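You operate a simulated robot arm through the tools that you are given. There is no shell and no other tool. Be economical: measure what you need, move in short steps, check, and stop when the job is done.

You run a simulated two-armed robot. Do the job below in one go: nothing can be reset, and whatever is moved stays where it is left.

JOB
Hold the yellow case on the top of the warming cabinet steady with one hand and flip the yellow case zip the other way with the other.

Only the result counts: the job must be done as asked and must still hold three seconds after the hand-in. Knocking over, shifting, dropping, spilling or breaking anything else fails it.

ROBOT AND FRAMES
Two 6-joint arms with two-finger parallel grippers on one trunk, on a base that drives. Base frame: it is fixed to the floor where the robot stands at the start and does not move with it; the origin is under the middle of the robot, x ahead of it, y to its left, z up. Readings come in mm, degrees, newtons and seconds.
The left shoulder is at the start at [60, 187, 1245], the right one opposite. With the tool pointing down near the work surface each hand reaches from about 260 to 620 mm from the robot's upright axis, wherever it stands, measured 20 degrees to its own side. Places, roughly: yellow case zip [600, 100, 1200]. Payload 1.57 kg a hand.
Tool frame (each hand has its own): the origin (TCP) lies between the finger pads and is the grasp point; the fingertips stand 30 mm ahead of it; z points along the fingers, y is the line along which they close. Largest opening 110 mm; finger width 24, thickness 12; the body of the gripper, 48 by 112 mm, starts 78 mm behind the TCP.
Orientation is that of the tool frame in the base frame, as a unit quaternion [x, y, z, w]. With the fingers straight down and closing along the base's y, the tool's x points along the base's -x, its y along +y and its z along -z.

CONTROLS
- The arms move only by the tool arm_command. It takes "left_increments", "right_increments" or both (then of equal length, played together; a hand with none holds still); each is a list of rows, each a list of 7 numbers: the shift along the tool's x, y, z in m, then the turn, a rotation vector about the tool's x, y, z in degrees, then the opening, from 0 (shut) to 1 (fully open). In form: [[dx, dy, dz, wx, wy, wz, jaw], ...]. A call has 1 to 10 rows; each row shifts and turns the commanded pose from where the row before left it, along the tool's axes as they then stand. A row lasts 0.2 s, in which the tool goes at most 50 mm and 8.6 degrees; a call with a longer step from one row to the next is refused whole, and so is a gripper value outside its range. A pose out of reach is approached as far as the arm can. The call stops where the force on the tool passes 40 N (or 10 N more than at its start, if that is more) or the arm is blocked; 0.2 s more then pass. Each finger travels about 153 mm/s and halts on what it meets, pressing with about 35 N; the grip force reading is that of the motor and also rises with nothing between the fingers. The clock runs only during rows and for 0.2 s after the last one: add rows that do not move to give the fingers time. It gives the time, the measured TCP pose, the force on the tool (base axes), the opening and the grip force at its end, in the units of the frame above (readings bear some noise), with the torque about the TCP (base axes, N m) and any sound that the robot's microphone picked up.
- Cameras (640 x 400 px; columns grow to the right, rows downward): "scene" is now at [23.7, 8.2, 1799]; the picture's right is [0.09, -1.00, 0.00], its down [-0.65, -0.06, -0.75] and it looks along [0.75, 0.07, -0.66] (base axes); focal length 281 px, centre (320, 200). "left" rides on the left gripper at [70, -16, -141] in its tool frame; the picture's right is [0.23, 0.97, 0.00], its down [-0.86, 0.20, -0.48] and it looks along [-0.47, 0.11, 0.88] (tool axes); focal length 222 px, centre (320, 200). "right" rides on the right gripper at [70, 16, -141] in its tool frame; the picture's right is [-0.23, 0.97, 0.00], its down [-0.86, -0.20, -0.48] and it looks along [-0.47, -0.11, 0.88] (tool axes); focal length 222 px, centre (320, 200). There is no depth. A picture from a camera that has moved, and an enlarged one, comes with that camera's place and axes in the base frame and with its lens.
- camera(camera): a new picture of that camera. It takes no simulated time.
- move_column(by): slides the trunk up (or, below 0, down) by that many mm; the arms and the scene camera ride with it, the base frame stays. It gives what a move gives, with no picture.
- base_move(legs): drives the robot by 1 to 6 legs, each [ahead, left, turn to the left] in mm, mm and degrees, along the robot's own axes; the way and the turn of a leg run together, so that a leg with both is an arc; at most 1500 mm and 180 degrees a leg. The arms and the cameras ride along, it lands a little off, and it stops where it bumps. It gives what a move gives.
- pan_tilt(pan, tilt): turns the head with the scene camera to pan (to the left, within 86 degrees either way) and tilt (down, from -29 to 69), counted from straight ahead of the robot. It gives what a move gives.
- inspect(camera, box): a new picture of the part [left, top, right, bottom] of that camera's present view, enlarged. It takes no simulated time.
- close_job(): hands the job in; it is judged then, once.

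Work in short steps. Places have to be worked out from the pictures, the camera data and where the tool is seen: move nearer, look again, correct. Check each grasp and each placing, and mend what went wrong. You have 120 turns and 100 pictures in all, those below and enlarged ones among them. Open the grippers and draw the arms clear of the work before you hand the job in, unless the task says otherwise; then end with one line.

The tools are called as name(argument=value, ...) on one line, values as JSON. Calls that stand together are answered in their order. arm_command: Moves the arms, as the interface text tells. Its arguments: {"type":"object","properties":{"left_increments":{"type":"array","items":{"type":"array","items":{"type":"number"}}},"right_increments":{"type":"array","items":{"type":"array","items":{"type":"number"}}}},"required":[]} The other tools are called the same way: move_column (by) slides the trunk up or down; base_move (legs) drives the base; pan_tilt (pan, tilt) turns the head that bears the scene camera; camera (camera) takes a picture; inspect (camera, box) takes an enlarged picture of a part of a camera's view; close_job () hands the job in.

At the start:

```text
time: 0.0
left_eef_pos: [306.7, 153.2, 1517.8]
left_ee_rot: [0.0, 1.0, 0.0, 0.0]
left_force: [0.3, 0.1, -0.1]
left_moment: [0.0, 0.0, 0.0]
left_finger_gap: 110.1
left_gripper_force: 0.0
right_eef_pos: [324.3, -111.9, 1490.7]
right_ee_rot: [0.0, 1.0, 0.0, 0.0]
right_force: [0.6, -0.7, -0.6]
right_moment: [0.01, 0.0, 0.02]
right_finger_gap: 110.0
right_gripper_force: 0.1
trunk travel left (down, up): [-873.0, 117.0]
robot x, y, heading: [1.0, -2.6, 0.1]
head pan, tilt: [5.1, 41.0]
```

scene: 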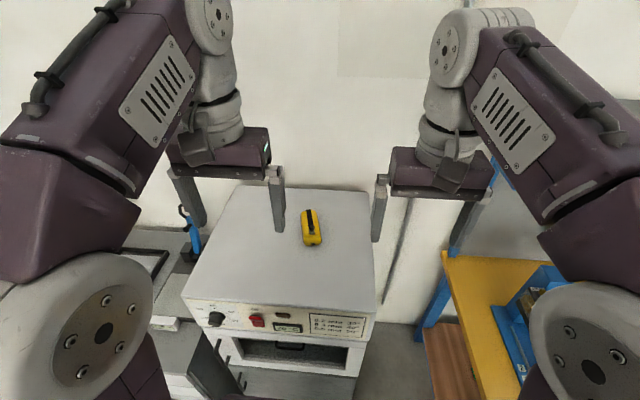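
right: 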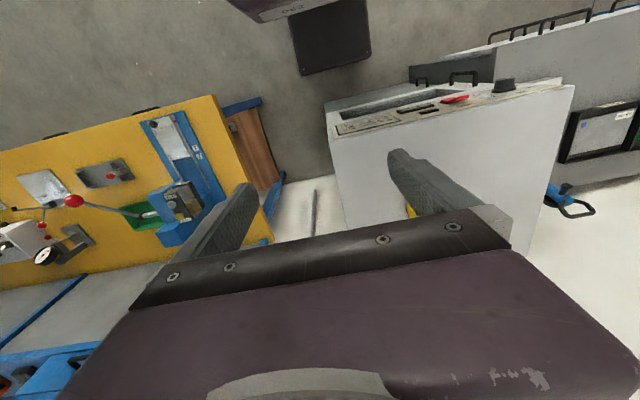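
left: 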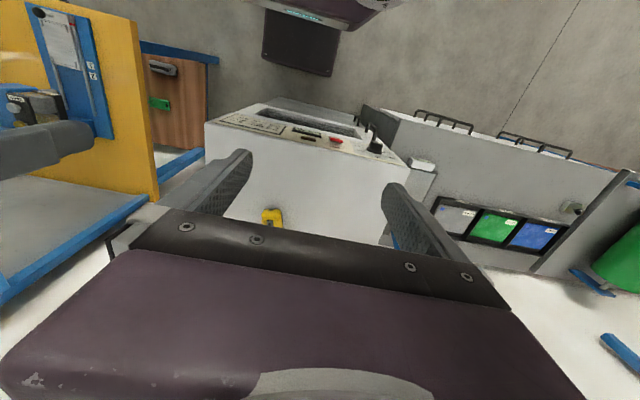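

The yellow case is seen near the cabinet top's middle; I enlarge the view to see the zip and its lie.

inspect(camera="scene", box=[280, 195, 344, 255])

```text
6.67 times, centred on (312, 225) of scene
camera zoom: at [23.7, 8.2, 1799.0], right [0.09, -1.0, 0.0], down [-0.65, -0.06, -0.75], along [0.75, 0.07, -0.66], focal length 1873 px, centre (373, 33)
```

zoom: 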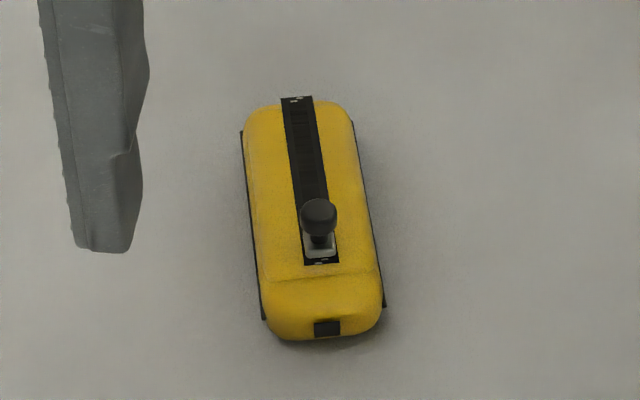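

The slider knob sits at the near end of a roughly 100 mm track running along x, so it must go to the far end. I look down to see how much clearance there is between base and cabinet.

pan_tilt(pan=5, tilt=69)

camera(camera="scene")

```text
time: 0.9
left_eef_pos: [307.3, 154.1, 1517.6]
left_ee_rot: [0.0, 1.0, 0.0, 0.0]
left_force: [-0.2, -0.4, 0.7]
left_moment: [-0.02, 0.03, -0.01]
left_finger_gap: 110.0
left_gripper_force: 0.0
right_eef_pos: [325.2, -112.6, 1489.2]
right_ee_rot: [0.0, 1.0, 0.0, -0.001]
right_force: [-0.7, -0.5, -0.7]
right_moment: [0.0, -0.02, 0.0]
right_finger_gap: 110.0
right_gripper_force: 0.1
trunk travel left (down, up): [-873.0, 117.0]
robot x, y, heading: [-1.8, -0.7, -0.2]
head pan, tilt: [5.0, 68.8]
```

```text
95 pictures are left
camera scene: at [-4.5, 5.5, 1764.4], right [0.09, -1.0, 0.0], down [-0.93, -0.08, -0.36], along [0.36, 0.03, -0.93], focal length 281 px, centre (320, 200)
```

scene: 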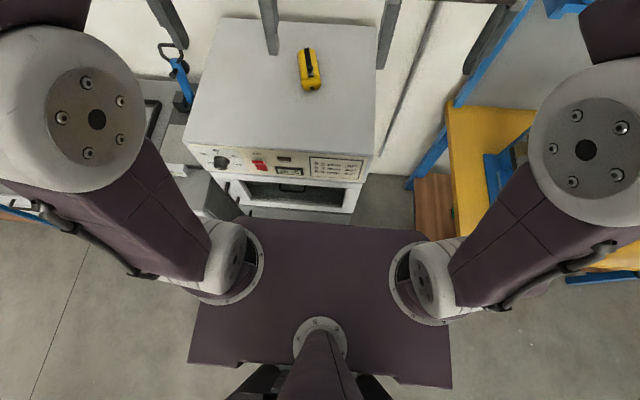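

I check with the left hand camera whether there is room between base front and cabinet and what the dark panel is.

inspect(camera="left", box=[190, 0, 450, 162])

inspect(camera="right", box=[250, 0, 600, 219])

```text
2.46 times, centred on (320, 81) of left
camera zoom: at [238.1, 137.6, 1659.0], right [-0.23, 0.97, 0.0], down [0.86, 0.2, 0.48], along [0.47, 0.11, -0.88], focal length 547 px, centre (320, 493)
```

zoom: 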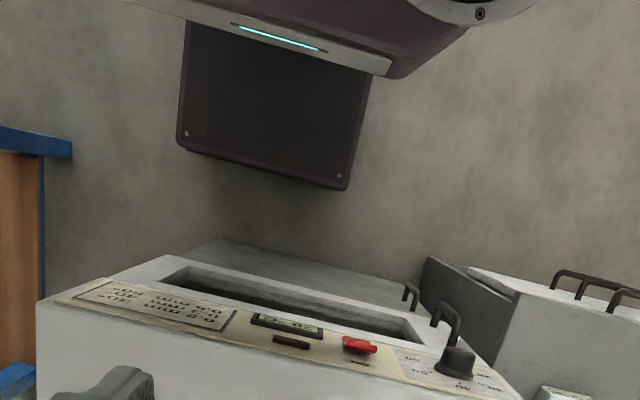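

```text
1.83 times, centred on (425, 110) of right
camera zoom: at [254.5, -96.7, 1632.1], right [0.23, 0.97, 0.0], down [0.86, -0.2, 0.48], along [0.47, -0.11, -0.88], focal length 406 px, centre (128, 365)
```

zoom: 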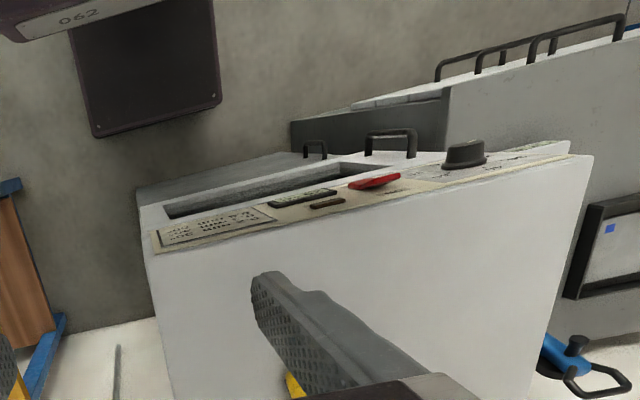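

Base front is near x≈240 and the cabinet front near 345, so there's about 100 mm gap. I shift the robot 60 left and 40 ahead so both hands reach the case better, and restore the head tilt.

base_move(legs=[[40, 65, 0]])

pan_tilt(pan=0, tilt=45)

camera(camera="scene")

camera(camera="left")

camera(camera="right")

```text
time: 2.0
left_eef_pos: [341.7, 210.1, 1519.9]
left_ee_rot: [0.0, 1.0, 0.004, 0.003]
left_force: [-0.4, -1.0, 0.0]
left_moment: [0.1, -0.07, 0.0]
left_finger_gap: 110.0
left_gripper_force: 0.0
right_eef_pos: [359.2, -54.7, 1490.6]
right_ee_rot: [0.001, 1.0, 0.004, 0.003]
right_force: [-0.5, -0.7, -0.6]
right_moment: [0.06, -0.03, 0.01]
right_finger_gap: 110.1
right_gripper_force: 0.1
trunk travel left (down, up): [-873.0, 117.0]
robot x, y, heading: [41.0, 65.6, -0.1]
head pan, tilt: [5.0, 68.8]
```

```text
time: 2.9
left_eef_pos: [348.9, 223.6, 1516.1]
left_ee_rot: [0.001, 1.0, -0.002, 0.0]
left_force: [-0.7, -0.5, 0.2]
left_moment: [-0.05, 0.04, -0.02]
left_finger_gap: 109.9
left_gripper_force: 0.2
right_eef_pos: [366.7, -43.0, 1491.3]
right_ee_rot: [-0.001, 1.0, 0.0, -0.001]
right_force: [-0.8, -0.3, -0.2]
right_moment: [0.01, 0.01, 0.01]
right_finger_gap: 109.9
right_gripper_force: 0.1
trunk travel left (down, up): [-873.0, 117.0]
robot x, y, heading: [38.7, 73.2, -0.1]
head pan, tilt: [0.0, 45.0]
```

```text
92 pictures are left
camera scene: at [63.0, 71.3, 1793.1], right [0.0, -1.0, 0.0], down [-0.71, 0.0, -0.71], along [0.71, 0.0, -0.71], focal length 281 px, centre (320, 200)
```

scene: 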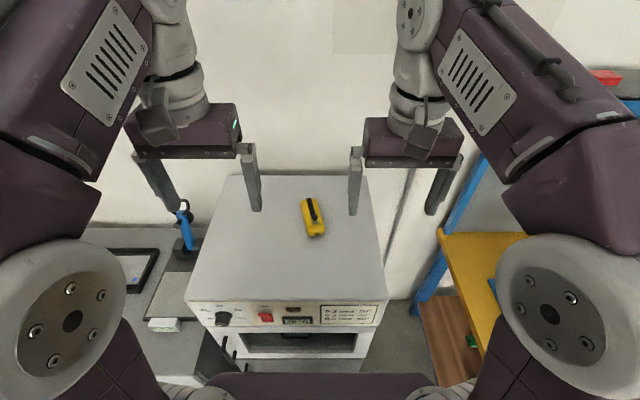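

```text
91 pictures are left
camera left: at [279.9, 207.8, 1658.5], right [-0.23, 0.97, 0.0], down [0.86, 0.2, 0.48], along [0.47, 0.11, -0.88], focal length 222 px, centre (320, 200)
```

left: 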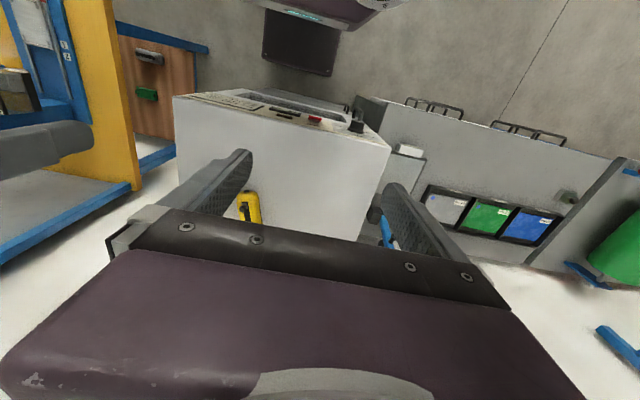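

```text
90 pictures are left
camera right: at [296.2, -26.6, 1632.1], right [0.23, 0.97, 0.0], down [0.86, -0.2, 0.48], along [0.47, -0.11, -0.88], focal length 222 px, centre (320, 200)
```

right: 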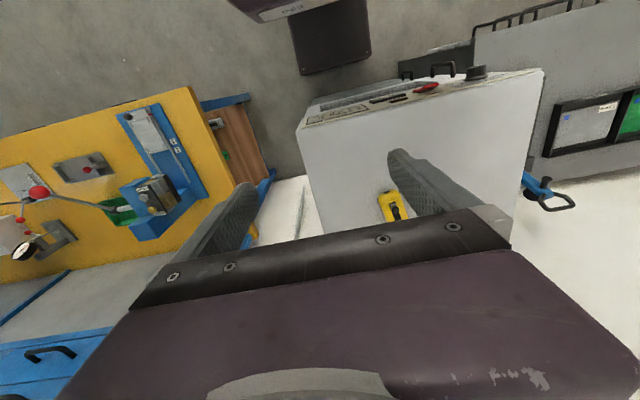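

The case is now visible to all three cameras. I enlarge each to triangulate its place and height.

inspect(camera="scene", box=[288, 185, 352, 245])

inspect(camera="left", box=[220, 180, 284, 240])

inspect(camera="right", box=[360, 175, 424, 235])

```text
6.67 times, centred on (320, 215) of scene
camera zoom: at [63.0, 71.3, 1793.1], right [0.0, -1.0, 0.0], down [-0.71, 0.0, -0.71], along [0.71, 0.0, -0.71], focal length 1873 px, centre (320, 100)
```

zoom: 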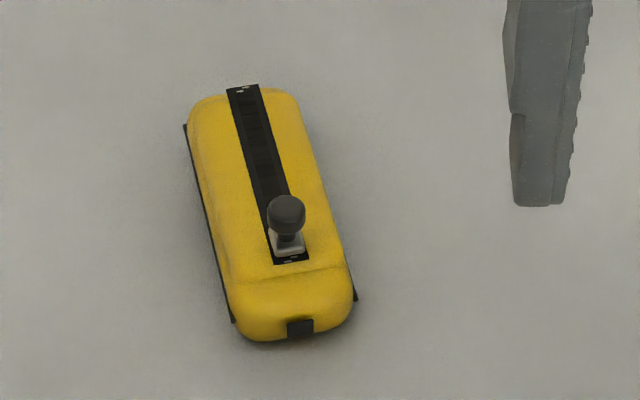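

```text
6.67 times, centred on (252, 210) of left
camera zoom: at [279.9, 207.8, 1658.5], right [-0.23, 0.97, 0.0], down [0.86, 0.2, 0.48], along [0.47, 0.11, -0.88], focal length 1481 px, centre (773, 133)
```

zoom: 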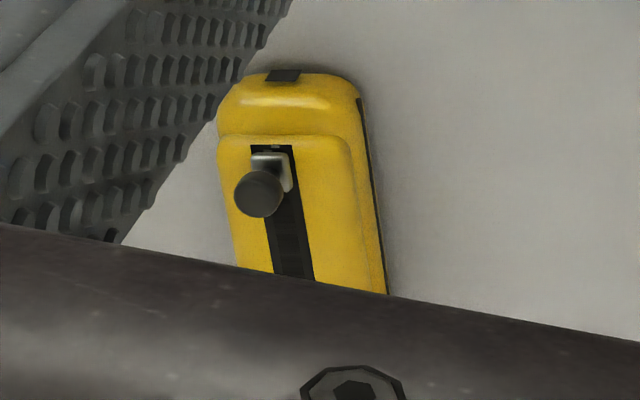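

```text
6.67 times, centred on (392, 205) of right
camera zoom: at [296.2, -26.6, 1632.1], right [0.23, 0.97, 0.0], down [0.86, -0.2, 0.48], along [0.47, -0.11, -0.88], focal length 1481 px, centre (-160, 167)
```

zoom: 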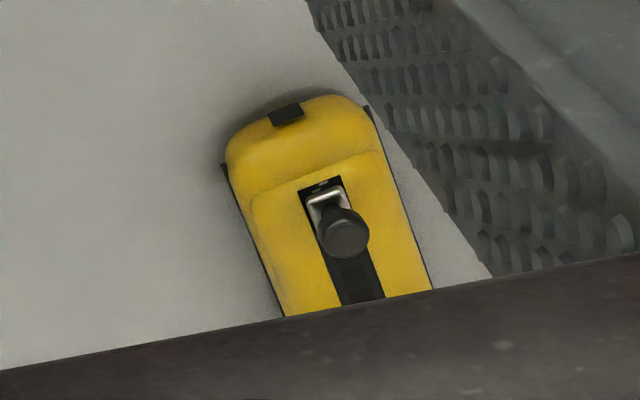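

Triangulation agrees across all three cameras: knob centre ≈ (608, 85.5, 1176), track near end ≈ (602, 84, 1154), track heading ≈12.5° left, far end x≈713. The final point is far for the hands, so I drive 50 mm further ahead.

base_move(legs=[[50, 0, 0]])

arm_command(left_increments=[[0, 0, 0, 0, 0, 0, 1]], right_increments=[[0, 0, 0, 0, 0, 0, 1]])

```text
time: 3.8
left_eef_pos: [383.7, 219.3, 1520.5]
left_ee_rot: [0.001, 1.0, 0.0, 0.005]
left_force: [-0.7, 0.1, 0.2]
left_moment: [-0.02, -0.15, -0.01]
left_finger_gap: 109.9
left_gripper_force: 0.1
right_eef_pos: [400.7, -46.4, 1492.9]
right_ee_rot: [0.001, 1.0, 0.0, 0.006]
right_force: [-1.5, -0.3, 0.0]
right_moment: [-0.01, -0.15, 0.0]
right_finger_gap: 109.8
right_gripper_force: 0.1
trunk travel left (down, up): [-873.0, 117.0]
robot x, y, heading: [87.6, 68.6, -0.1]
head pan, tilt: [0.0, 45.0]
```

```text
time: 4.2
left_eef_pos: [403.3, 219.9, 1516.6]
left_ee_rot: [0.001, 1.0, 0.0, -0.001]
left_force: [0.7, -0.5, 0.2]
left_moment: [-0.05, 0.07, 0.02]
left_finger_gap: 110.2
left_gripper_force: 0.1
right_eef_pos: [420.0, -45.7, 1488.3]
right_ee_rot: [0.001, 1.0, 0.0, -0.002]
right_force: [-0.3, -0.7, -0.4]
right_moment: [-0.02, 0.05, 0.01]
right_finger_gap: 109.9
right_gripper_force: 0.1
trunk travel left (down, up): [-873.0, 117.0]
robot x, y, heading: [88.6, 66.2, -0.3]
head pan, tilt: [0.0, 45.0]
```

Now I bring the right hand (the holder) toward the near end of the case, still high, and then yaw it 12.5° and tilt its fingers forward.

arm_command(right_increments=[[-0.02, 0.02, 0.032, 0, 0, 0, 1], [-0.02, 0.02, 0.032, 0, 0, 0, 1], [-0.02, 0.02, 0.032, 0, 0, 0, 1], [-0.02, 0.02, 0.032, 0, 0, 0, 1], [-0.02, 0.02, 0.032, 0, 0, 0, 1]])

arm_command(right_increments=[[0, 0, 0, 0, 0, -6.25, 1], [0, 0, 0, 0, 0, -6.25, 1], [0, 0, 0, 0, -8.33, 0, 1], [0, 0, 0, 0, -8.33, 0, 1], [0, 0, 0, 0, -8.33, 0, 1], [0, 0, 0, 0, -8.33, 0, 1], [0, 0, 0, 0, -8.33, 0, 1], [0, 0, 0, 0, -8.33, 0, 1], [0, 0, 0, 0, 0, 0, 1]])

camera(camera="scene")

camera(camera="right")

```text
time: 5.4
left_eef_pos: [399.8, 220.8, 1516.6]
left_ee_rot: [0.001, 1.0, -0.001, -0.001]
left_force: [-0.5, 0.2, -0.7]
left_moment: [-0.01, 0.0, 0.0]
left_finger_gap: 110.0
left_gripper_force: 0.0
right_eef_pos: [517.5, 56.7, 1332.6]
right_ee_rot: [0.002, 1.0, -0.002, -0.001]
right_force: [-0.1, -0.4, -0.9]
right_moment: [-0.02, -0.02, 0.02]
right_finger_gap: 110.2
right_gripper_force: 0.1
trunk travel left (down, up): [-873.0, 117.0]
robot x, y, heading: [90.5, 65.0, -0.1]
head pan, tilt: [0.0, 45.0]
```

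```text
time: 7.4
left_eef_pos: [396.0, 221.9, 1517.3]
left_ee_rot: [0.001, 1.0, 0.0, 0.0]
left_force: [0.1, 0.0, 0.6]
left_moment: [0.04, 0.0, 0.0]
left_finger_gap: 110.0
left_gripper_force: 0.0
right_eef_pos: [514.4, 55.4, 1330.5]
right_ee_rot: [-0.099, 0.901, 0.047, 0.42]
right_force: [-1.2, -0.2, -0.2]
right_moment: [-0.04, 0.02, 0.04]
right_finger_gap: 110.1
right_gripper_force: 0.0
trunk travel left (down, up): [-873.0, 117.0]
robot x, y, heading: [87.9, 65.7, -0.1]
head pan, tilt: [0.0, 45.0]
```

```text
86 pictures are left
camera scene: at [111.0, 68.1, 1793.2], right [0.0, -1.0, 0.0], down [-0.71, 0.0, -0.71], along [0.71, 0.0, -0.71], focal length 281 px, centre (320, 200)
```

scene: 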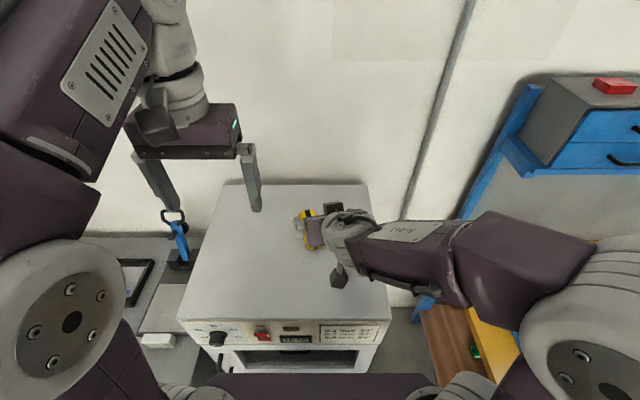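

```text
85 pictures are left
camera right: at [361.2, 36.9, 1368.5], right [-0.07, 0.98, 0.17], down [0.22, -0.16, 0.96], along [0.97, 0.1, -0.21], focal length 222 px, centre (320, 200)
```

right: 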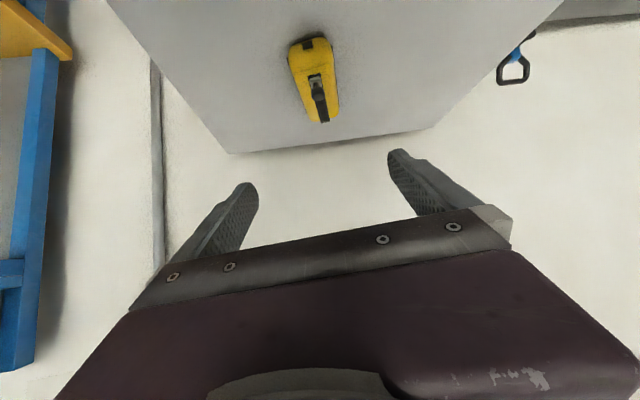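

Good orientation. From here the right camera gives a fresh view; I zoom to re-check the case position in the current frame.

inspect(camera="right", box=[265, 20, 375, 130])

inspect(camera="left", box=[180, 160, 300, 260])

```text
3.64 times, centred on (320, 75) of right
camera zoom: at [361.2, 36.9, 1368.5], right [-0.07, 0.98, 0.17], down [0.22, -0.16, 0.96], along [0.97, 0.1, -0.21], focal length 808 px, centre (320, 654)
```

zoom: 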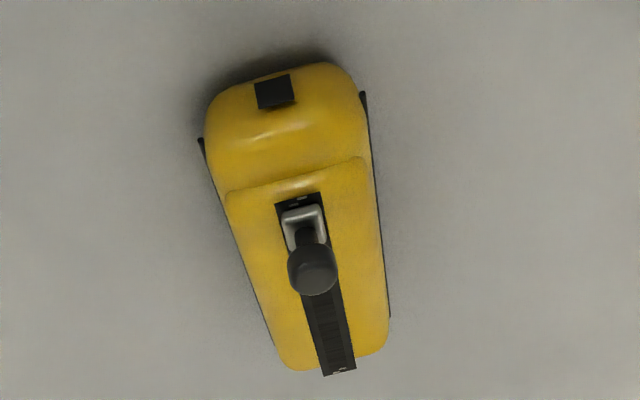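

```text
4.00 times, centred on (240, 210) of left
camera zoom: at [327.7, 204.7, 1659.2], right [-0.23, 0.97, 0.0], down [0.86, 0.2, 0.48], along [0.47, 0.11, -0.88], focal length 888 px, centre (640, 160)
```

zoom: 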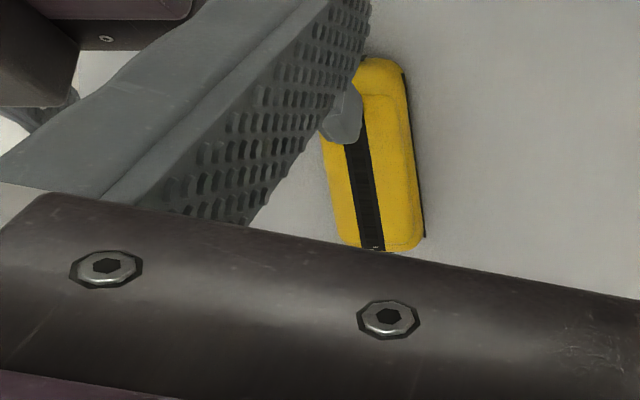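

Consistent: knob ≈ (608.5, 85, 1176), track far end ≈ (704, 107, 1157). I lower the right hand to a pre-grasp point about 100 mm back along its fingers.

arm_command(right_increments=[[0.0292, 0.0031, 0.0275, 0, 0, 0, 0.9], [0.0292, 0.0031, 0.0275, 0, 0, 0, 0.8], [0.0292, 0.0031, 0.0275, 0, 0, 0, 0.75], [0, 0, 0, 0, 0, 0, 0.75]])

camera(camera="right")

camera(camera="scene")

camera(camera="left")

```text
time: 8.4
left_eef_pos: [397.5, 220.6, 1517.7]
left_ee_rot: [0.001, 1.0, 0.0, 0.001]
left_force: [0.2, 1.6, 0.3]
left_moment: [-0.01, -0.03, 0.02]
left_finger_gap: 109.8
left_gripper_force: 0.0
right_eef_pos: [518.8, 64.6, 1209.5]
right_ee_rot: [-0.098, 0.901, 0.046, 0.42]
right_force: [0.2, 0.5, -0.7]
right_moment: [-0.01, -0.01, -0.01]
right_finger_gap: 82.5
right_gripper_force: 0.1
trunk travel left (down, up): [-873.0, 117.0]
robot x, y, heading: [84.6, 65.1, 0.2]
head pan, tilt: [0.0, 45.0]
```

```text
82 pictures are left
camera right: at [364.8, 46.8, 1247.3], right [-0.07, 0.98, 0.17], down [0.22, -0.16, 0.96], along [0.97, 0.1, -0.21], focal length 222 px, centre (320, 200)
```

right: 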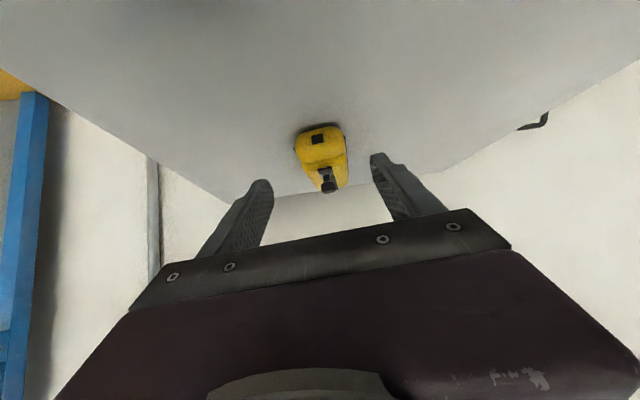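

```text
81 pictures are left
camera scene: at [109.5, 67.4, 1793.2], right [0.0, -1.0, 0.0], down [-0.71, 0.0, -0.71], along [0.71, 0.0, -0.71], focal length 281 px, centre (320, 200)
```

scene: 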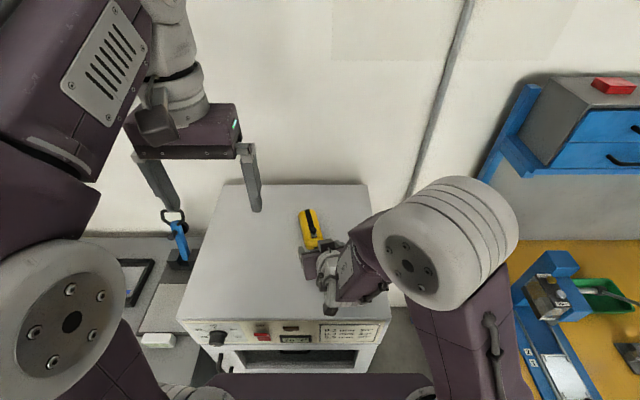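

```text
80 pictures are left
camera left: at [326.3, 204.1, 1659.4], right [-0.23, 0.97, 0.0], down [0.85, 0.2, 0.48], along [0.47, 0.11, -0.88], focal length 222 px, centre (320, 200)
```

left: 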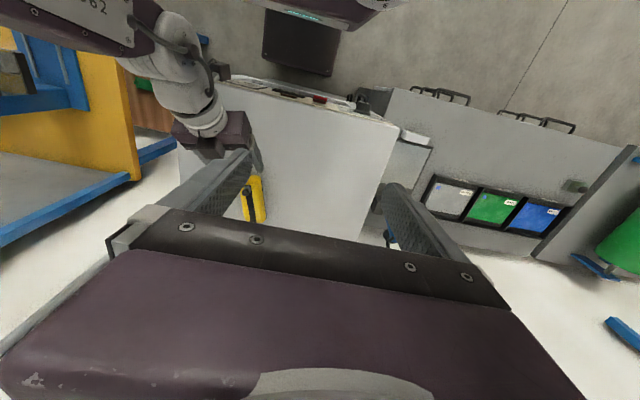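

Alignment looks right. I advance along the fingers in slow rows to straddle the near end, TCP aimed at (594, 82.6, 1150).

arm_command(right_increments=[[-0.001, 0.0003, 0.0244, 0, 0, 0, 0.75], [-0.001, 0.0003, 0.0244, 0, 0, 0, 0.75], [-0.001, 0.0003, 0.0244, 0, 0, 0, 0.75], [-0.001, 0.0003, 0.0244, 0, 0, 0, 0.75], [0, 0, 0, 0, 0, 0, 0.75]])

camera(camera="right")

inspect(camera="scene", box=[270, 190, 350, 270])

inspect(camera="left", box=[170, 120, 290, 240])

```text
time: 9.6
left_eef_pos: [395.7, 219.7, 1517.2]
left_ee_rot: [0.0, 1.0, 0.0, 0.001]
left_force: [-0.4, 0.0, 0.5]
left_moment: [-0.01, 0.01, 0.01]
left_finger_gap: 110.1
left_gripper_force: 0.1
right_eef_pos: [595.8, 82.0, 1149.6]
right_ee_rot: [-0.098, 0.901, 0.046, 0.42]
right_force: [0.3, 0.1, 0.8]
right_moment: [0.01, -0.02, 0.0]
right_finger_gap: 82.4
right_gripper_force: 0.1
trunk travel left (down, up): [-873.0, 117.0]
robot x, y, heading: [88.5, 71.0, -0.1]
head pan, tilt: [0.0, 45.0]
```

```text
79 pictures are left
camera right: at [441.9, 65.8, 1187.5], right [-0.07, 0.98, 0.17], down [0.22, -0.16, 0.96], along [0.97, 0.1, -0.21], focal length 222 px, centre (320, 200)
```

right: 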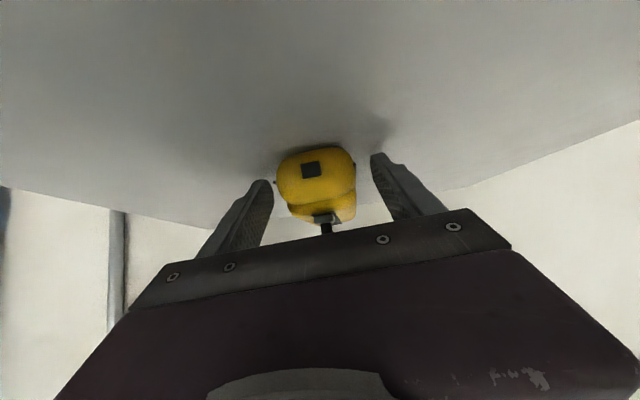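

```text
5.00 times, centred on (310, 230) of scene
camera zoom: at [110.2, 68.0, 1793.2], right [0.0, -1.0, 0.0], down [-0.71, 0.0, -0.71], along [0.71, 0.0, -0.71], focal length 1405 px, centre (370, 50)
```

zoom: 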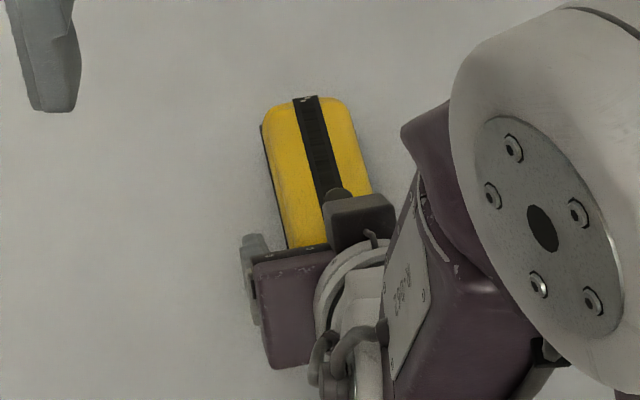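

```text
3.33 times, centred on (230, 180) of left
camera zoom: at [327.0, 204.6, 1659.3], right [-0.23, 0.97, 0.0], down [0.85, 0.2, 0.48], along [0.47, 0.11, -0.88], focal length 740 px, centre (620, 267)
```

zoom: 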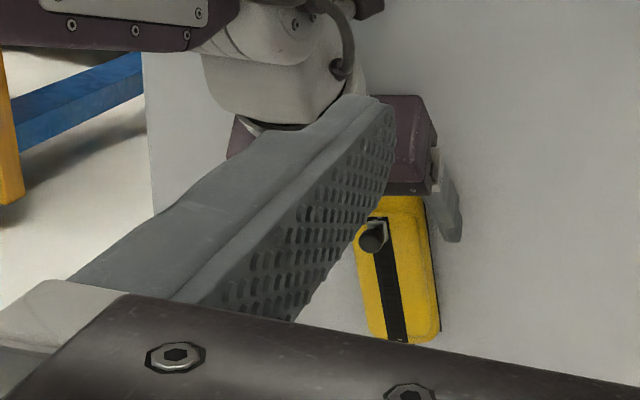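

The fingers straddle the near end, nearly centred. I close the right hand on the case.

arm_command(right_increments=[[0, 0, 0, 0, 0, 0, 0.65], [0, 0, 0, 0, 0, 0, 0.55], [0, 0, 0, 0, 0, 0, 0.48], [0, 0, 0, 0, 0, 0, 0.42], [0, 0, 0, 0, 0, 0, 0.38], [0, 0, 0, 0, 0, 0, 0.38]])

camera(camera="right")

inspect(camera="scene", box=[270, 190, 350, 270])

```text
time: 11.0
left_eef_pos: [397.0, 220.7, 1517.7]
left_ee_rot: [0.001, 1.0, 0.0, 0.0]
left_force: [-0.2, 0.2, -0.1]
left_moment: [0.0, -0.01, 0.0]
left_finger_gap: 109.8
left_gripper_force: 0.1
right_eef_pos: [596.1, 83.8, 1149.2]
right_ee_rot: [-0.098, 0.901, 0.046, 0.42]
right_force: [-0.2, 0.1, 0.2]
right_moment: [-0.04, 0.02, -0.01]
right_finger_gap: 55.7
right_gripper_force: 34.9
trunk travel left (down, up): [-873.0, 117.0]
robot x, y, heading: [86.9, 67.3, -0.0]
head pan, tilt: [0.0, 45.0]
```

```text
76 pictures are left
camera right: at [441.7, 65.7, 1187.7], right [-0.07, 0.98, 0.17], down [0.22, -0.16, 0.96], along [0.97, 0.1, -0.21], focal length 222 px, centre (320, 200)
```

right: 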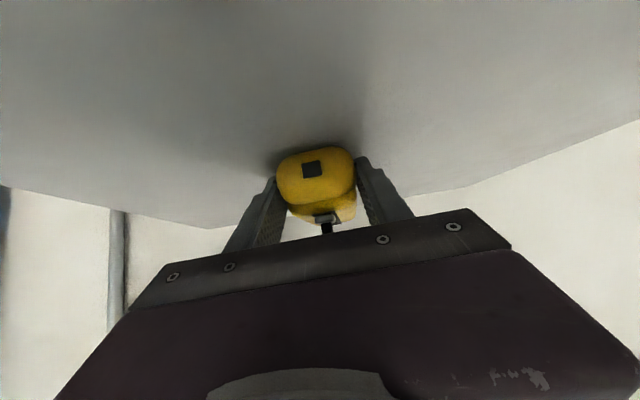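

```text
5.00 times, centred on (310, 230) of scene
camera zoom: at [110.3, 67.8, 1793.2], right [0.0, -1.0, 0.0], down [-0.71, 0.0, -0.71], along [0.71, 0.0, -0.71], focal length 1405 px, centre (370, 50)
```

zoom: 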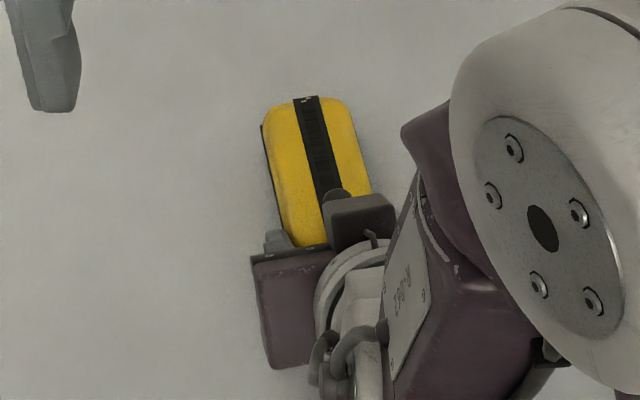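

The case is gripped (55.7 mm gap, 35 N) without shifting. Now I bring the left hand high over the case with the same yaw and look.

arm_command(left_increments=[[-0.0326, -0.0162, 0.0236, 0, 0, 0, 0.8], [-0.0326, -0.0162, 0.0236, 0, 0, 0, 0.6], [-0.0326, -0.0162, 0.0236, 0, 0, 0, 0.5], [-0.0326, -0.0162, 0.0236, 0, 0, 0, 0.4], [-0.0326, -0.0162, 0.0236, 0, 0, 0, 0.3], [0, 0, 0, 0, 0, -6.5, 0.3], [0, 0, 0, 0, 0, -6.5, 0.3], [0, 0, 0, 0, 0, 0, 0.3]])

camera(camera="left")

camera(camera="scene")

```text
time: 12.8
left_eef_pos: [561.4, 138.1, 1399.0]
left_ee_rot: [-0.112, 0.994, 0.0, -0.001]
left_force: [0.1, 0.3, -0.2]
left_moment: [-0.02, 0.0, 0.04]
left_finger_gap: 33.1
left_gripper_force: 0.0
right_eef_pos: [595.8, 83.0, 1149.7]
right_ee_rot: [-0.097, 0.901, 0.045, 0.421]
right_force: [-0.1, -0.4, 0.6]
right_moment: [0.0, 0.02, 0.01]
right_finger_gap: 55.6
right_gripper_force: 35.2
trunk travel left (down, up): [-873.0, 117.0]
robot x, y, heading: [88.8, 63.9, -0.1]
head pan, tilt: [0.0, 45.0]
```

```text
74 pictures are left
camera left: at [496.7, 107.4, 1541.9], right [-0.44, 0.9, 0.0], down [0.79, 0.39, 0.48], along [0.43, 0.21, -0.88], focal length 222 px, centre (320, 200)
```

left: 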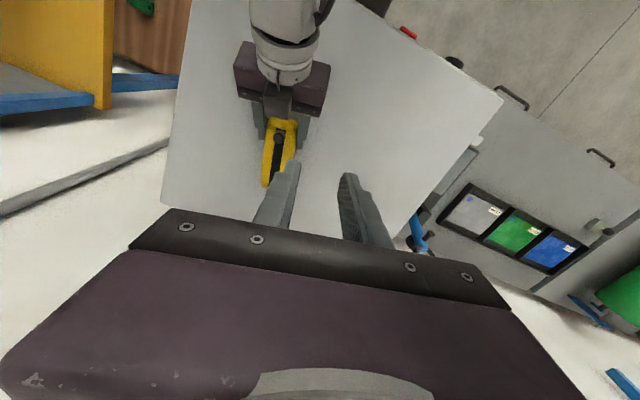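

```text
73 pictures are left
camera scene: at [111.4, 67.3, 1793.2], right [0.0, -1.0, 0.0], down [-0.71, 0.0, -0.71], along [0.71, 0.0, -0.71], focal length 281 px, centre (320, 200)
```

scene: 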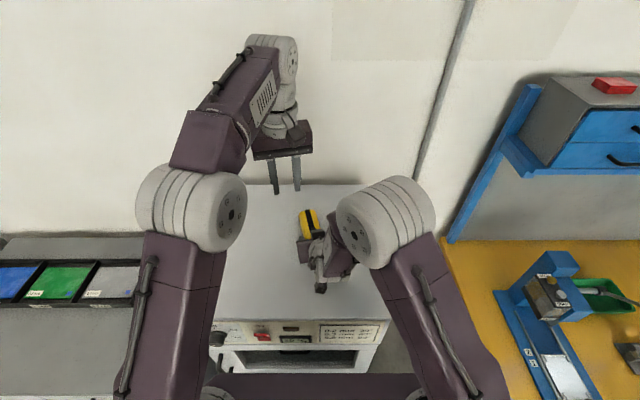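

I zoom on the knob and the right gripper from the left camera to check clearance.

inspect(camera="left", box=[220, 40, 340, 200])

```text
2.50 times, centred on (280, 120) of left
camera zoom: at [496.7, 107.4, 1541.9], right [-0.44, 0.9, 0.0], down [0.79, 0.39, 0.48], along [0.43, 0.21, -0.88], focal length 555 px, centre (420, 400)
```

zoom: 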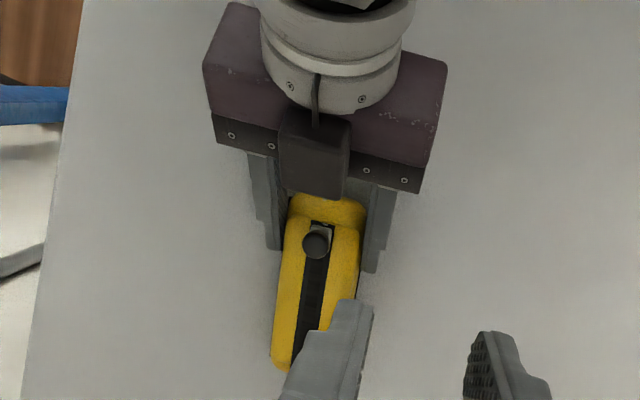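

I look closely at the left hand in the scene view to see what protrudes on the robot side before lowering it.

inspect(camera="scene", box=[230, 80, 370, 300])

```text
1.82 times, centred on (300, 190) of scene
camera zoom: at [111.4, 67.3, 1793.2], right [0.0, -1.0, 0.0], down [-0.71, 0.0, -0.71], along [0.71, 0.0, -0.71], focal length 511 px, centre (356, 218)
```

zoom: 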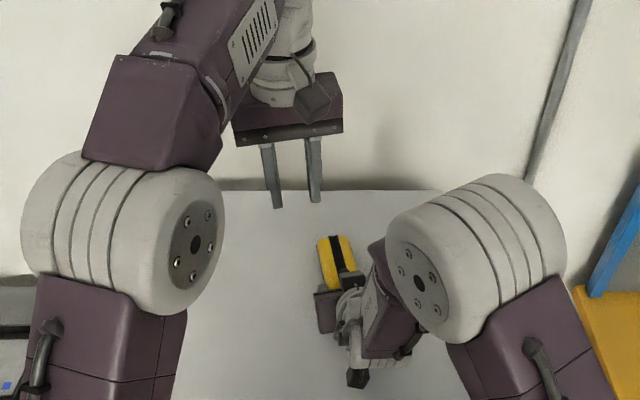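

Clearance seems adequate (right block's top front edge ≈ x 558, z 1240; left finger stays at x ≥ 596). I move the left hand over the knob with tips about 60 mm above it.

arm_command(left_increments=[[-0.0085, -0.0155, 0.03, 0, 0, 0, 0.26], [-0.0085, -0.0155, 0.03, 0, 0, 0, 0.26], [-0.0085, -0.0155, 0.03, 0, 0, 0, 0.26], [-0.0085, -0.0155, 0.029, 0, 0, 0, 0.26], [0, 0, 0, 0, 0, 0, 0.26]])

camera(camera="left")

inspect(camera="scene", box=[250, 140, 370, 290])

```text
time: 14.0
left_eef_pos: [605.9, 85.0, 1282.3]
left_ee_rot: [-0.113, 0.994, -0.001, 0.001]
left_force: [-0.3, 0.1, 0.4]
left_moment: [0.0, -0.02, -0.02]
left_finger_gap: 28.6
left_gripper_force: 0.0
right_eef_pos: [595.9, 83.0, 1149.4]
right_ee_rot: [-0.098, 0.901, 0.046, 0.42]
right_force: [0.7, 0.6, -0.4]
right_moment: [-0.01, 0.01, -0.02]
right_finger_gap: 55.6
right_gripper_force: 35.0
trunk travel left (down, up): [-873.0, 117.0]
robot x, y, heading: [90.6, 62.9, -0.1]
head pan, tilt: [0.0, 45.0]
```

```text
70 pictures are left
camera left: at [541.4, 53.8, 1423.2], right [-0.44, 0.9, 0.0], down [0.79, 0.39, 0.48], along [0.43, 0.21, -0.88], focal length 222 px, centre (320, 200)
```

left: 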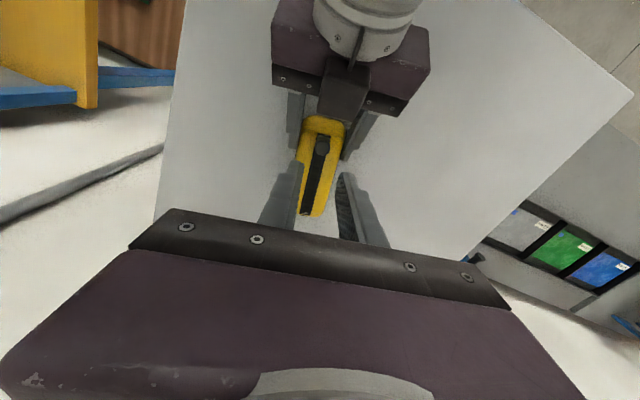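

```text
2.67 times, centred on (310, 215) of scene
camera zoom: at [110.2, 67.9, 1793.2], right [0.0, -1.0, 0.0], down [-0.71, 0.0, -0.71], along [0.71, 0.0, -0.71], focal length 749 px, centre (347, 160)
```

zoom: 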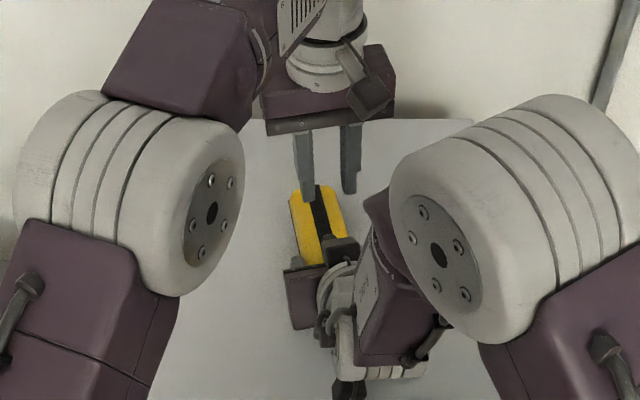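

I zoom on the left view to measure the knob's place between the fingers.

inspect(camera="left", box=[260, 90, 400, 230])

```text
2.86 times, centred on (330, 160) of left
camera zoom: at [541.4, 53.8, 1423.2], right [-0.44, 0.9, 0.0], down [0.79, 0.39, 0.48], along [0.43, 0.21, -0.88], focal length 635 px, centre (291, 314)
```

zoom: 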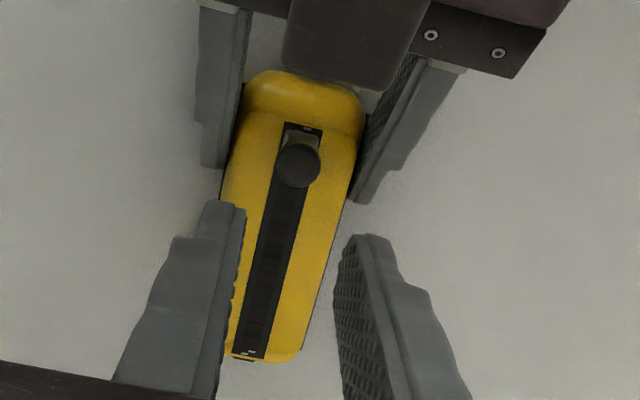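

The knob is within the finger gap laterally (≈1.5 mm off) and along the track within a few mm. I lower two-thirds and look again.

arm_command(left_increments=[[0, 0.0015, 0.02, 0, 0, 0, 0.26], [0, 0, 0.02, 0, 0, 0, 0.26], [0, 0, 0.01, 0, 0, 0, 0.26]])

inspect(camera="left", box=[260, 90, 400, 230])

inspect(camera="scene", box=[270, 160, 370, 260])

```text
time: 14.8
left_eef_pos: [606.8, 88.1, 1231.5]
left_ee_rot: [-0.112, 0.994, -0.001, 0.0]
left_force: [0.9, -0.1, 0.6]
left_moment: [-0.04, 0.0, 0.04]
left_finger_gap: 28.6
left_gripper_force: 0.1
right_eef_pos: [595.4, 84.2, 1149.1]
right_ee_rot: [-0.098, 0.901, 0.046, 0.421]
right_force: [-0.3, 0.1, -0.7]
right_moment: [-0.02, 0.01, -0.04]
right_finger_gap: 55.7
right_gripper_force: 35.1
trunk travel left (down, up): [-873.0, 117.0]
robot x, y, heading: [90.6, 65.7, -0.4]
head pan, tilt: [0.0, 45.0]
```

```text
2.86 times, centred on (330, 160) of left
camera zoom: at [542.2, 57.6, 1372.5], right [-0.44, 0.9, 0.0], down [0.79, 0.39, 0.48], along [0.43, 0.21, -0.88], focal length 635 px, centre (291, 314)
```

zoom: 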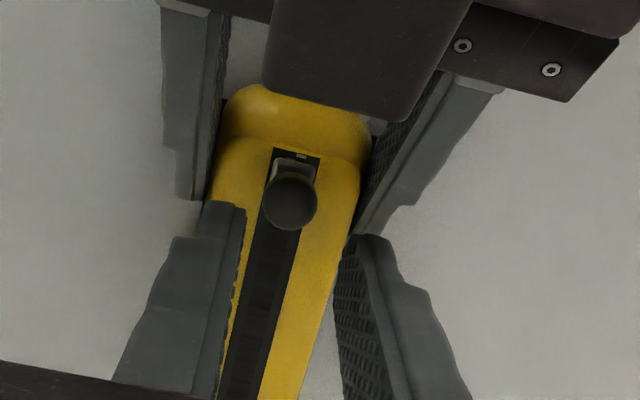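

```text
4.00 times, centred on (320, 210) of scene
camera zoom: at [110.5, 67.8, 1793.2], right [0.0, -1.0, 0.0], down [-0.71, 0.0, -0.71], along [0.71, 0.0, -0.71], focal length 1124 px, centre (320, 160)
```

zoom: 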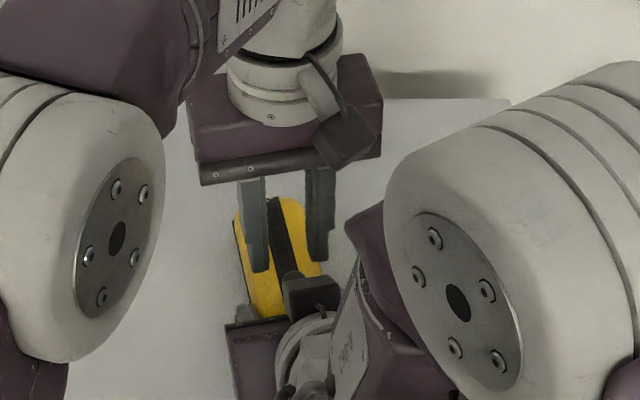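

Knob is laterally centred but ~5 mm nearer the robot than my finger centre, so I shift back 3 mm and descend until tips are around z 1166.

arm_command(left_increments=[[0.003, 0, 0.008, 0, 0, 0, 0.26], [0, 0, 0.01, 0, 0, 0, 0.26], [0, 0, 0.01, 0, 0, 0, 0.26], [0, 0, 0.008, 0, 0, 0, 0.26], [0, 0, 0, 0, 0, 0, 0.26]])

inspect(camera="left", box=[260, 90, 400, 230])

camera(camera="right")

```text
time: 16.0
left_eef_pos: [602.2, 87.4, 1196.9]
left_ee_rot: [-0.112, 0.994, -0.001, 0.003]
left_force: [3.6, 0.6, 15.7]
left_moment: [0.33, 0.15, -0.09]
left_finger_gap: 28.6
left_gripper_force: 0.0
right_eef_pos: [594.3, 82.8, 1149.2]
right_ee_rot: [-0.098, 0.901, 0.045, 0.419]
right_force: [-0.8, 0.2, -7.8]
right_moment: [-0.02, -1.11, 0.06]
right_finger_gap: 55.8
right_gripper_force: 35.2
trunk travel left (down, up): [-873.0, 117.0]
robot x, y, heading: [90.0, 66.7, 0.1]
head pan, tilt: [0.0, 45.0]
```

```text
2.86 times, centred on (330, 160) of left
camera zoom: at [537.5, 56.8, 1338.5], right [-0.44, 0.9, 0.0], down [0.79, 0.39, 0.48], along [0.43, 0.21, -0.88], focal length 635 px, centre (291, 314)
```

zoom: 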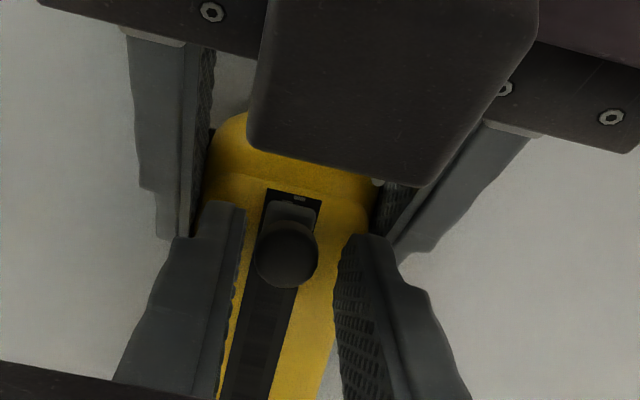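

```text
64 pictures are left
camera right: at [441.0, 65.5, 1187.6], right [-0.07, 0.98, 0.17], down [0.22, -0.15, 0.96], along [0.97, 0.1, -0.21], focal length 222 px, centre (320, 200)
```

right: 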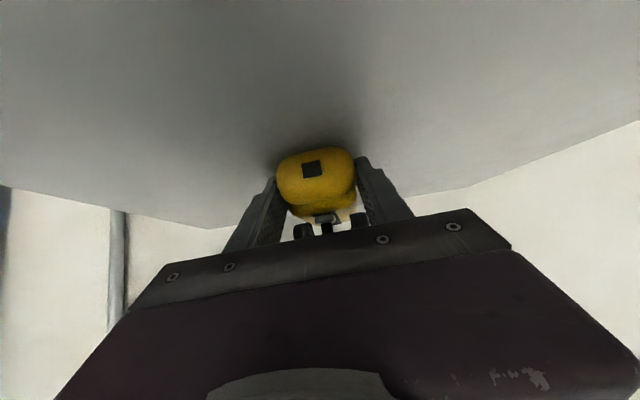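

The 15 N contact torque pattern (≈16 mm behind, 20 mm left of the TCP) suggests my left fingertip touches the right hand's finger, which lies just outside. I lift 6 mm, narrow the gap to about 21 mm, then lower again.

arm_command(left_increments=[[0, 0, -0.008, 0, 0, 0, 0.26], [0, 0, 0, 0, 0, 0, 0.19], [0, 0, 0, 0, 0, 0, 0.19], [-0.001, 0, 0.006, 0, 0, 0, 0.19], [0, 0, 0, 0, 0, 0, 0.19]])

inspect(camera="left", box=[260, 90, 400, 230])

```text
time: 17.2
left_eef_pos: [604.8, 87.4, 1197.5]
left_ee_rot: [-0.113, 0.994, 0.0, 0.0]
left_force: [0.6, -1.0, 1.0]
left_moment: [-0.02, 0.0, 0.03]
left_finger_gap: 21.9
left_gripper_force: 1.7
right_eef_pos: [595.6, 83.3, 1149.0]
right_ee_rot: [-0.098, 0.901, 0.046, 0.421]
right_force: [0.0, 1.2, -0.9]
right_moment: [-0.02, 0.06, -0.01]
right_finger_gap: 55.5
right_gripper_force: 35.3
trunk travel left (down, up): [-873.0, 117.0]
robot x, y, heading: [86.3, 69.8, 0.1]
head pan, tilt: [0.0, 45.0]
```

```text
2.86 times, centred on (330, 160) of left
camera zoom: at [540.4, 57.1, 1339.5], right [-0.44, 0.9, 0.0], down [0.79, 0.39, 0.48], along [0.43, 0.21, -0.88], focal length 635 px, centre (291, 314)
```

zoom: 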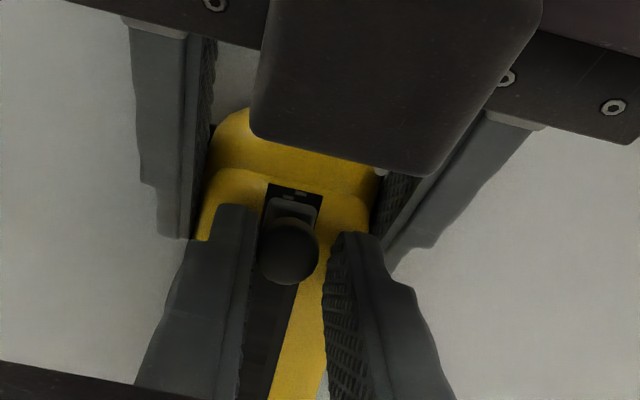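

Contact is gone and the knob sits between the tips. I lower 3 mm and close on the knob.

arm_command(left_increments=[[0, 0, 0.003, 0, 0, 0, 0.19], [0, 0, 0, 0, 0, 0, 0.15], [0, 0, 0, 0, 0, 0, 0.1], [0, 0, 0, 0, 0, 0, 0.08], [0, 0, 0, 0, 0, 0, 0.08]])

inspect(camera="left", box=[260, 90, 400, 230])

```text
time: 18.4
left_eef_pos: [605.0, 87.2, 1194.1]
left_ee_rot: [-0.113, 0.994, -0.002, 0.001]
left_force: [2.8, -10.8, 3.0]
left_moment: [-0.15, -0.03, 0.05]
left_finger_gap: 18.5
left_gripper_force: 5.3
right_eef_pos: [595.4, 83.6, 1148.9]
right_ee_rot: [-0.098, 0.901, 0.046, 0.421]
right_force: [-3.1, 10.3, -1.5]
right_moment: [-0.32, 0.0, 0.05]
right_finger_gap: 55.5
right_gripper_force: 34.9
trunk travel left (down, up): [-873.0, 117.0]
robot x, y, heading: [88.0, 67.4, 0.0]
head pan, tilt: [0.0, 45.0]
```

```text
2.86 times, centred on (330, 160) of left
camera zoom: at [540.6, 56.5, 1336.2], right [-0.44, 0.9, 0.0], down [0.79, 0.39, 0.48], along [0.43, 0.21, -0.88], focal length 635 px, centre (291, 314)
```

zoom: 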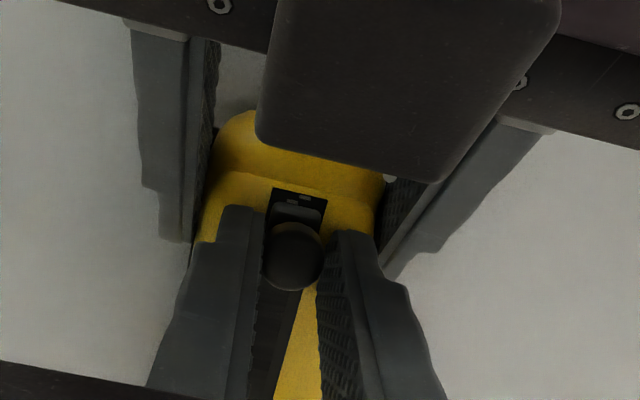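

Only one finger bears (−10.8 N in y), so the hand should shift about 1.5 mm to −y; I do that and finish closing.

arm_command(left_increments=[[0, -0.0015, 0, 0, 0, 0, 0.1], [0, 0, 0, 0, 0, 0, 0.05], [0, 0, 0, 0, 0, 0, 0.0], [0, 0, 0, 0, 0, 0, 0.0]])

```text
time: 19.4
left_eef_pos: [604.9, 85.8, 1195.0]
left_ee_rot: [-0.112, 0.994, 0.001, 0.001]
left_force: [0.4, -6.9, 3.2]
left_moment: [-0.07, 0.03, 0.04]
left_finger_gap: 14.9
left_gripper_force: 31.4
right_eef_pos: [595.6, 82.5, 1149.7]
right_ee_rot: [-0.097, 0.901, 0.046, 0.42]
right_force: [-1.5, 6.8, -2.8]
right_moment: [-0.2, -0.01, 0.02]
right_finger_gap: 55.5
right_gripper_force: 35.2
trunk travel left (down, up): [-873.0, 117.0]
robot x, y, heading: [90.4, 67.1, 0.0]
head pan, tilt: [0.0, 45.0]
```

Knob is gripped (14.9 mm, 31 N). I slide along the track 20 mm as a test.

arm_command(left_increments=[[-0.004, -0.0005, 0, 0, 0, 0, 0], [-0.008, 0, 0, 0, 0, 0, 0], [-0.008, 0, 0, 0, 0, 0, 0], [0, 0, 0, 0, 0, 0, 0]])

camera(camera="left")

```text
time: 20.4
left_eef_pos: [624.6, 90.4, 1194.4]
left_ee_rot: [-0.113, 0.994, 0.001, 0.001]
left_force: [-1.4, 1.3, 9.9]
left_moment: [-0.05, 0.18, -0.01]
left_finger_gap: 15.0
left_gripper_force: 30.8
right_eef_pos: [594.5, 83.8, 1149.0]
right_ee_rot: [-0.097, 0.901, 0.045, 0.421]
right_force: [1.4, 0.3, -6.9]
right_moment: [0.15, -0.18, -0.04]
right_finger_gap: 55.4
right_gripper_force: 35.1
trunk travel left (down, up): [-873.0, 117.0]
robot x, y, heading: [88.0, 68.0, -0.1]
head pan, tilt: [0.0, 45.0]
```

```text
61 pictures are left
camera left: at [560.6, 58.7, 1335.6], right [-0.44, 0.9, 0.0], down [0.79, 0.39, 0.48], along [0.43, 0.21, -0.88], focal length 222 px, centre (320, 200)
```

left: 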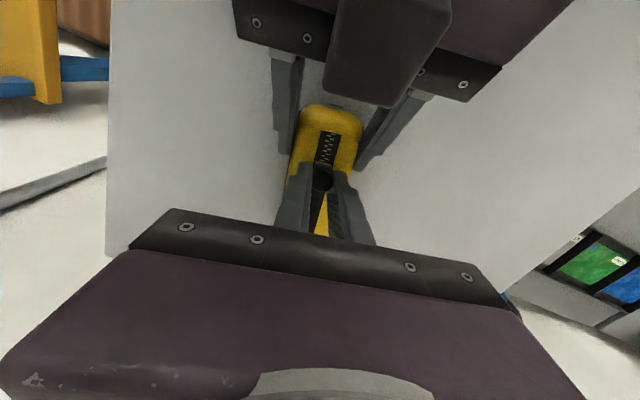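

The slider moves and teeth appear behind it. Upward force grew to 10 N (the track climbs slightly), so I ease up 1 mm while continuing 30 mm.

arm_command(left_increments=[[-0.008, 0, -0.0007, 0, 0, 0, 0], [-0.008, 0, -0.0003, 0, 0, 0, 0], [-0.008, 0, -0.0003, 0, 0, 0, 0], [-0.008, 0, -0.0003, 0, 0, 0, 0], [0, 0, 0, 0, 0, 0, 0]])

```text
time: 21.6
left_eef_pos: [655.2, 97.1, 1194.5]
left_ee_rot: [-0.113, 0.994, -0.001, 0.0]
left_force: [-0.1, 4.0, -10.4]
left_moment: [0.06, -0.18, -0.01]
left_finger_gap: 14.9
left_gripper_force: 30.9
right_eef_pos: [596.7, 83.8, 1149.8]
right_ee_rot: [-0.098, 0.9, 0.046, 0.422]
right_force: [-0.6, -3.6, 9.9]
right_moment: [0.23, -0.42, -0.2]
right_finger_gap: 55.5
right_gripper_force: 34.7
trunk travel left (down, up): [-873.0, 117.0]
robot x, y, heading: [90.3, 67.4, 0.0]
head pan, tilt: [0.0, 45.0]
```

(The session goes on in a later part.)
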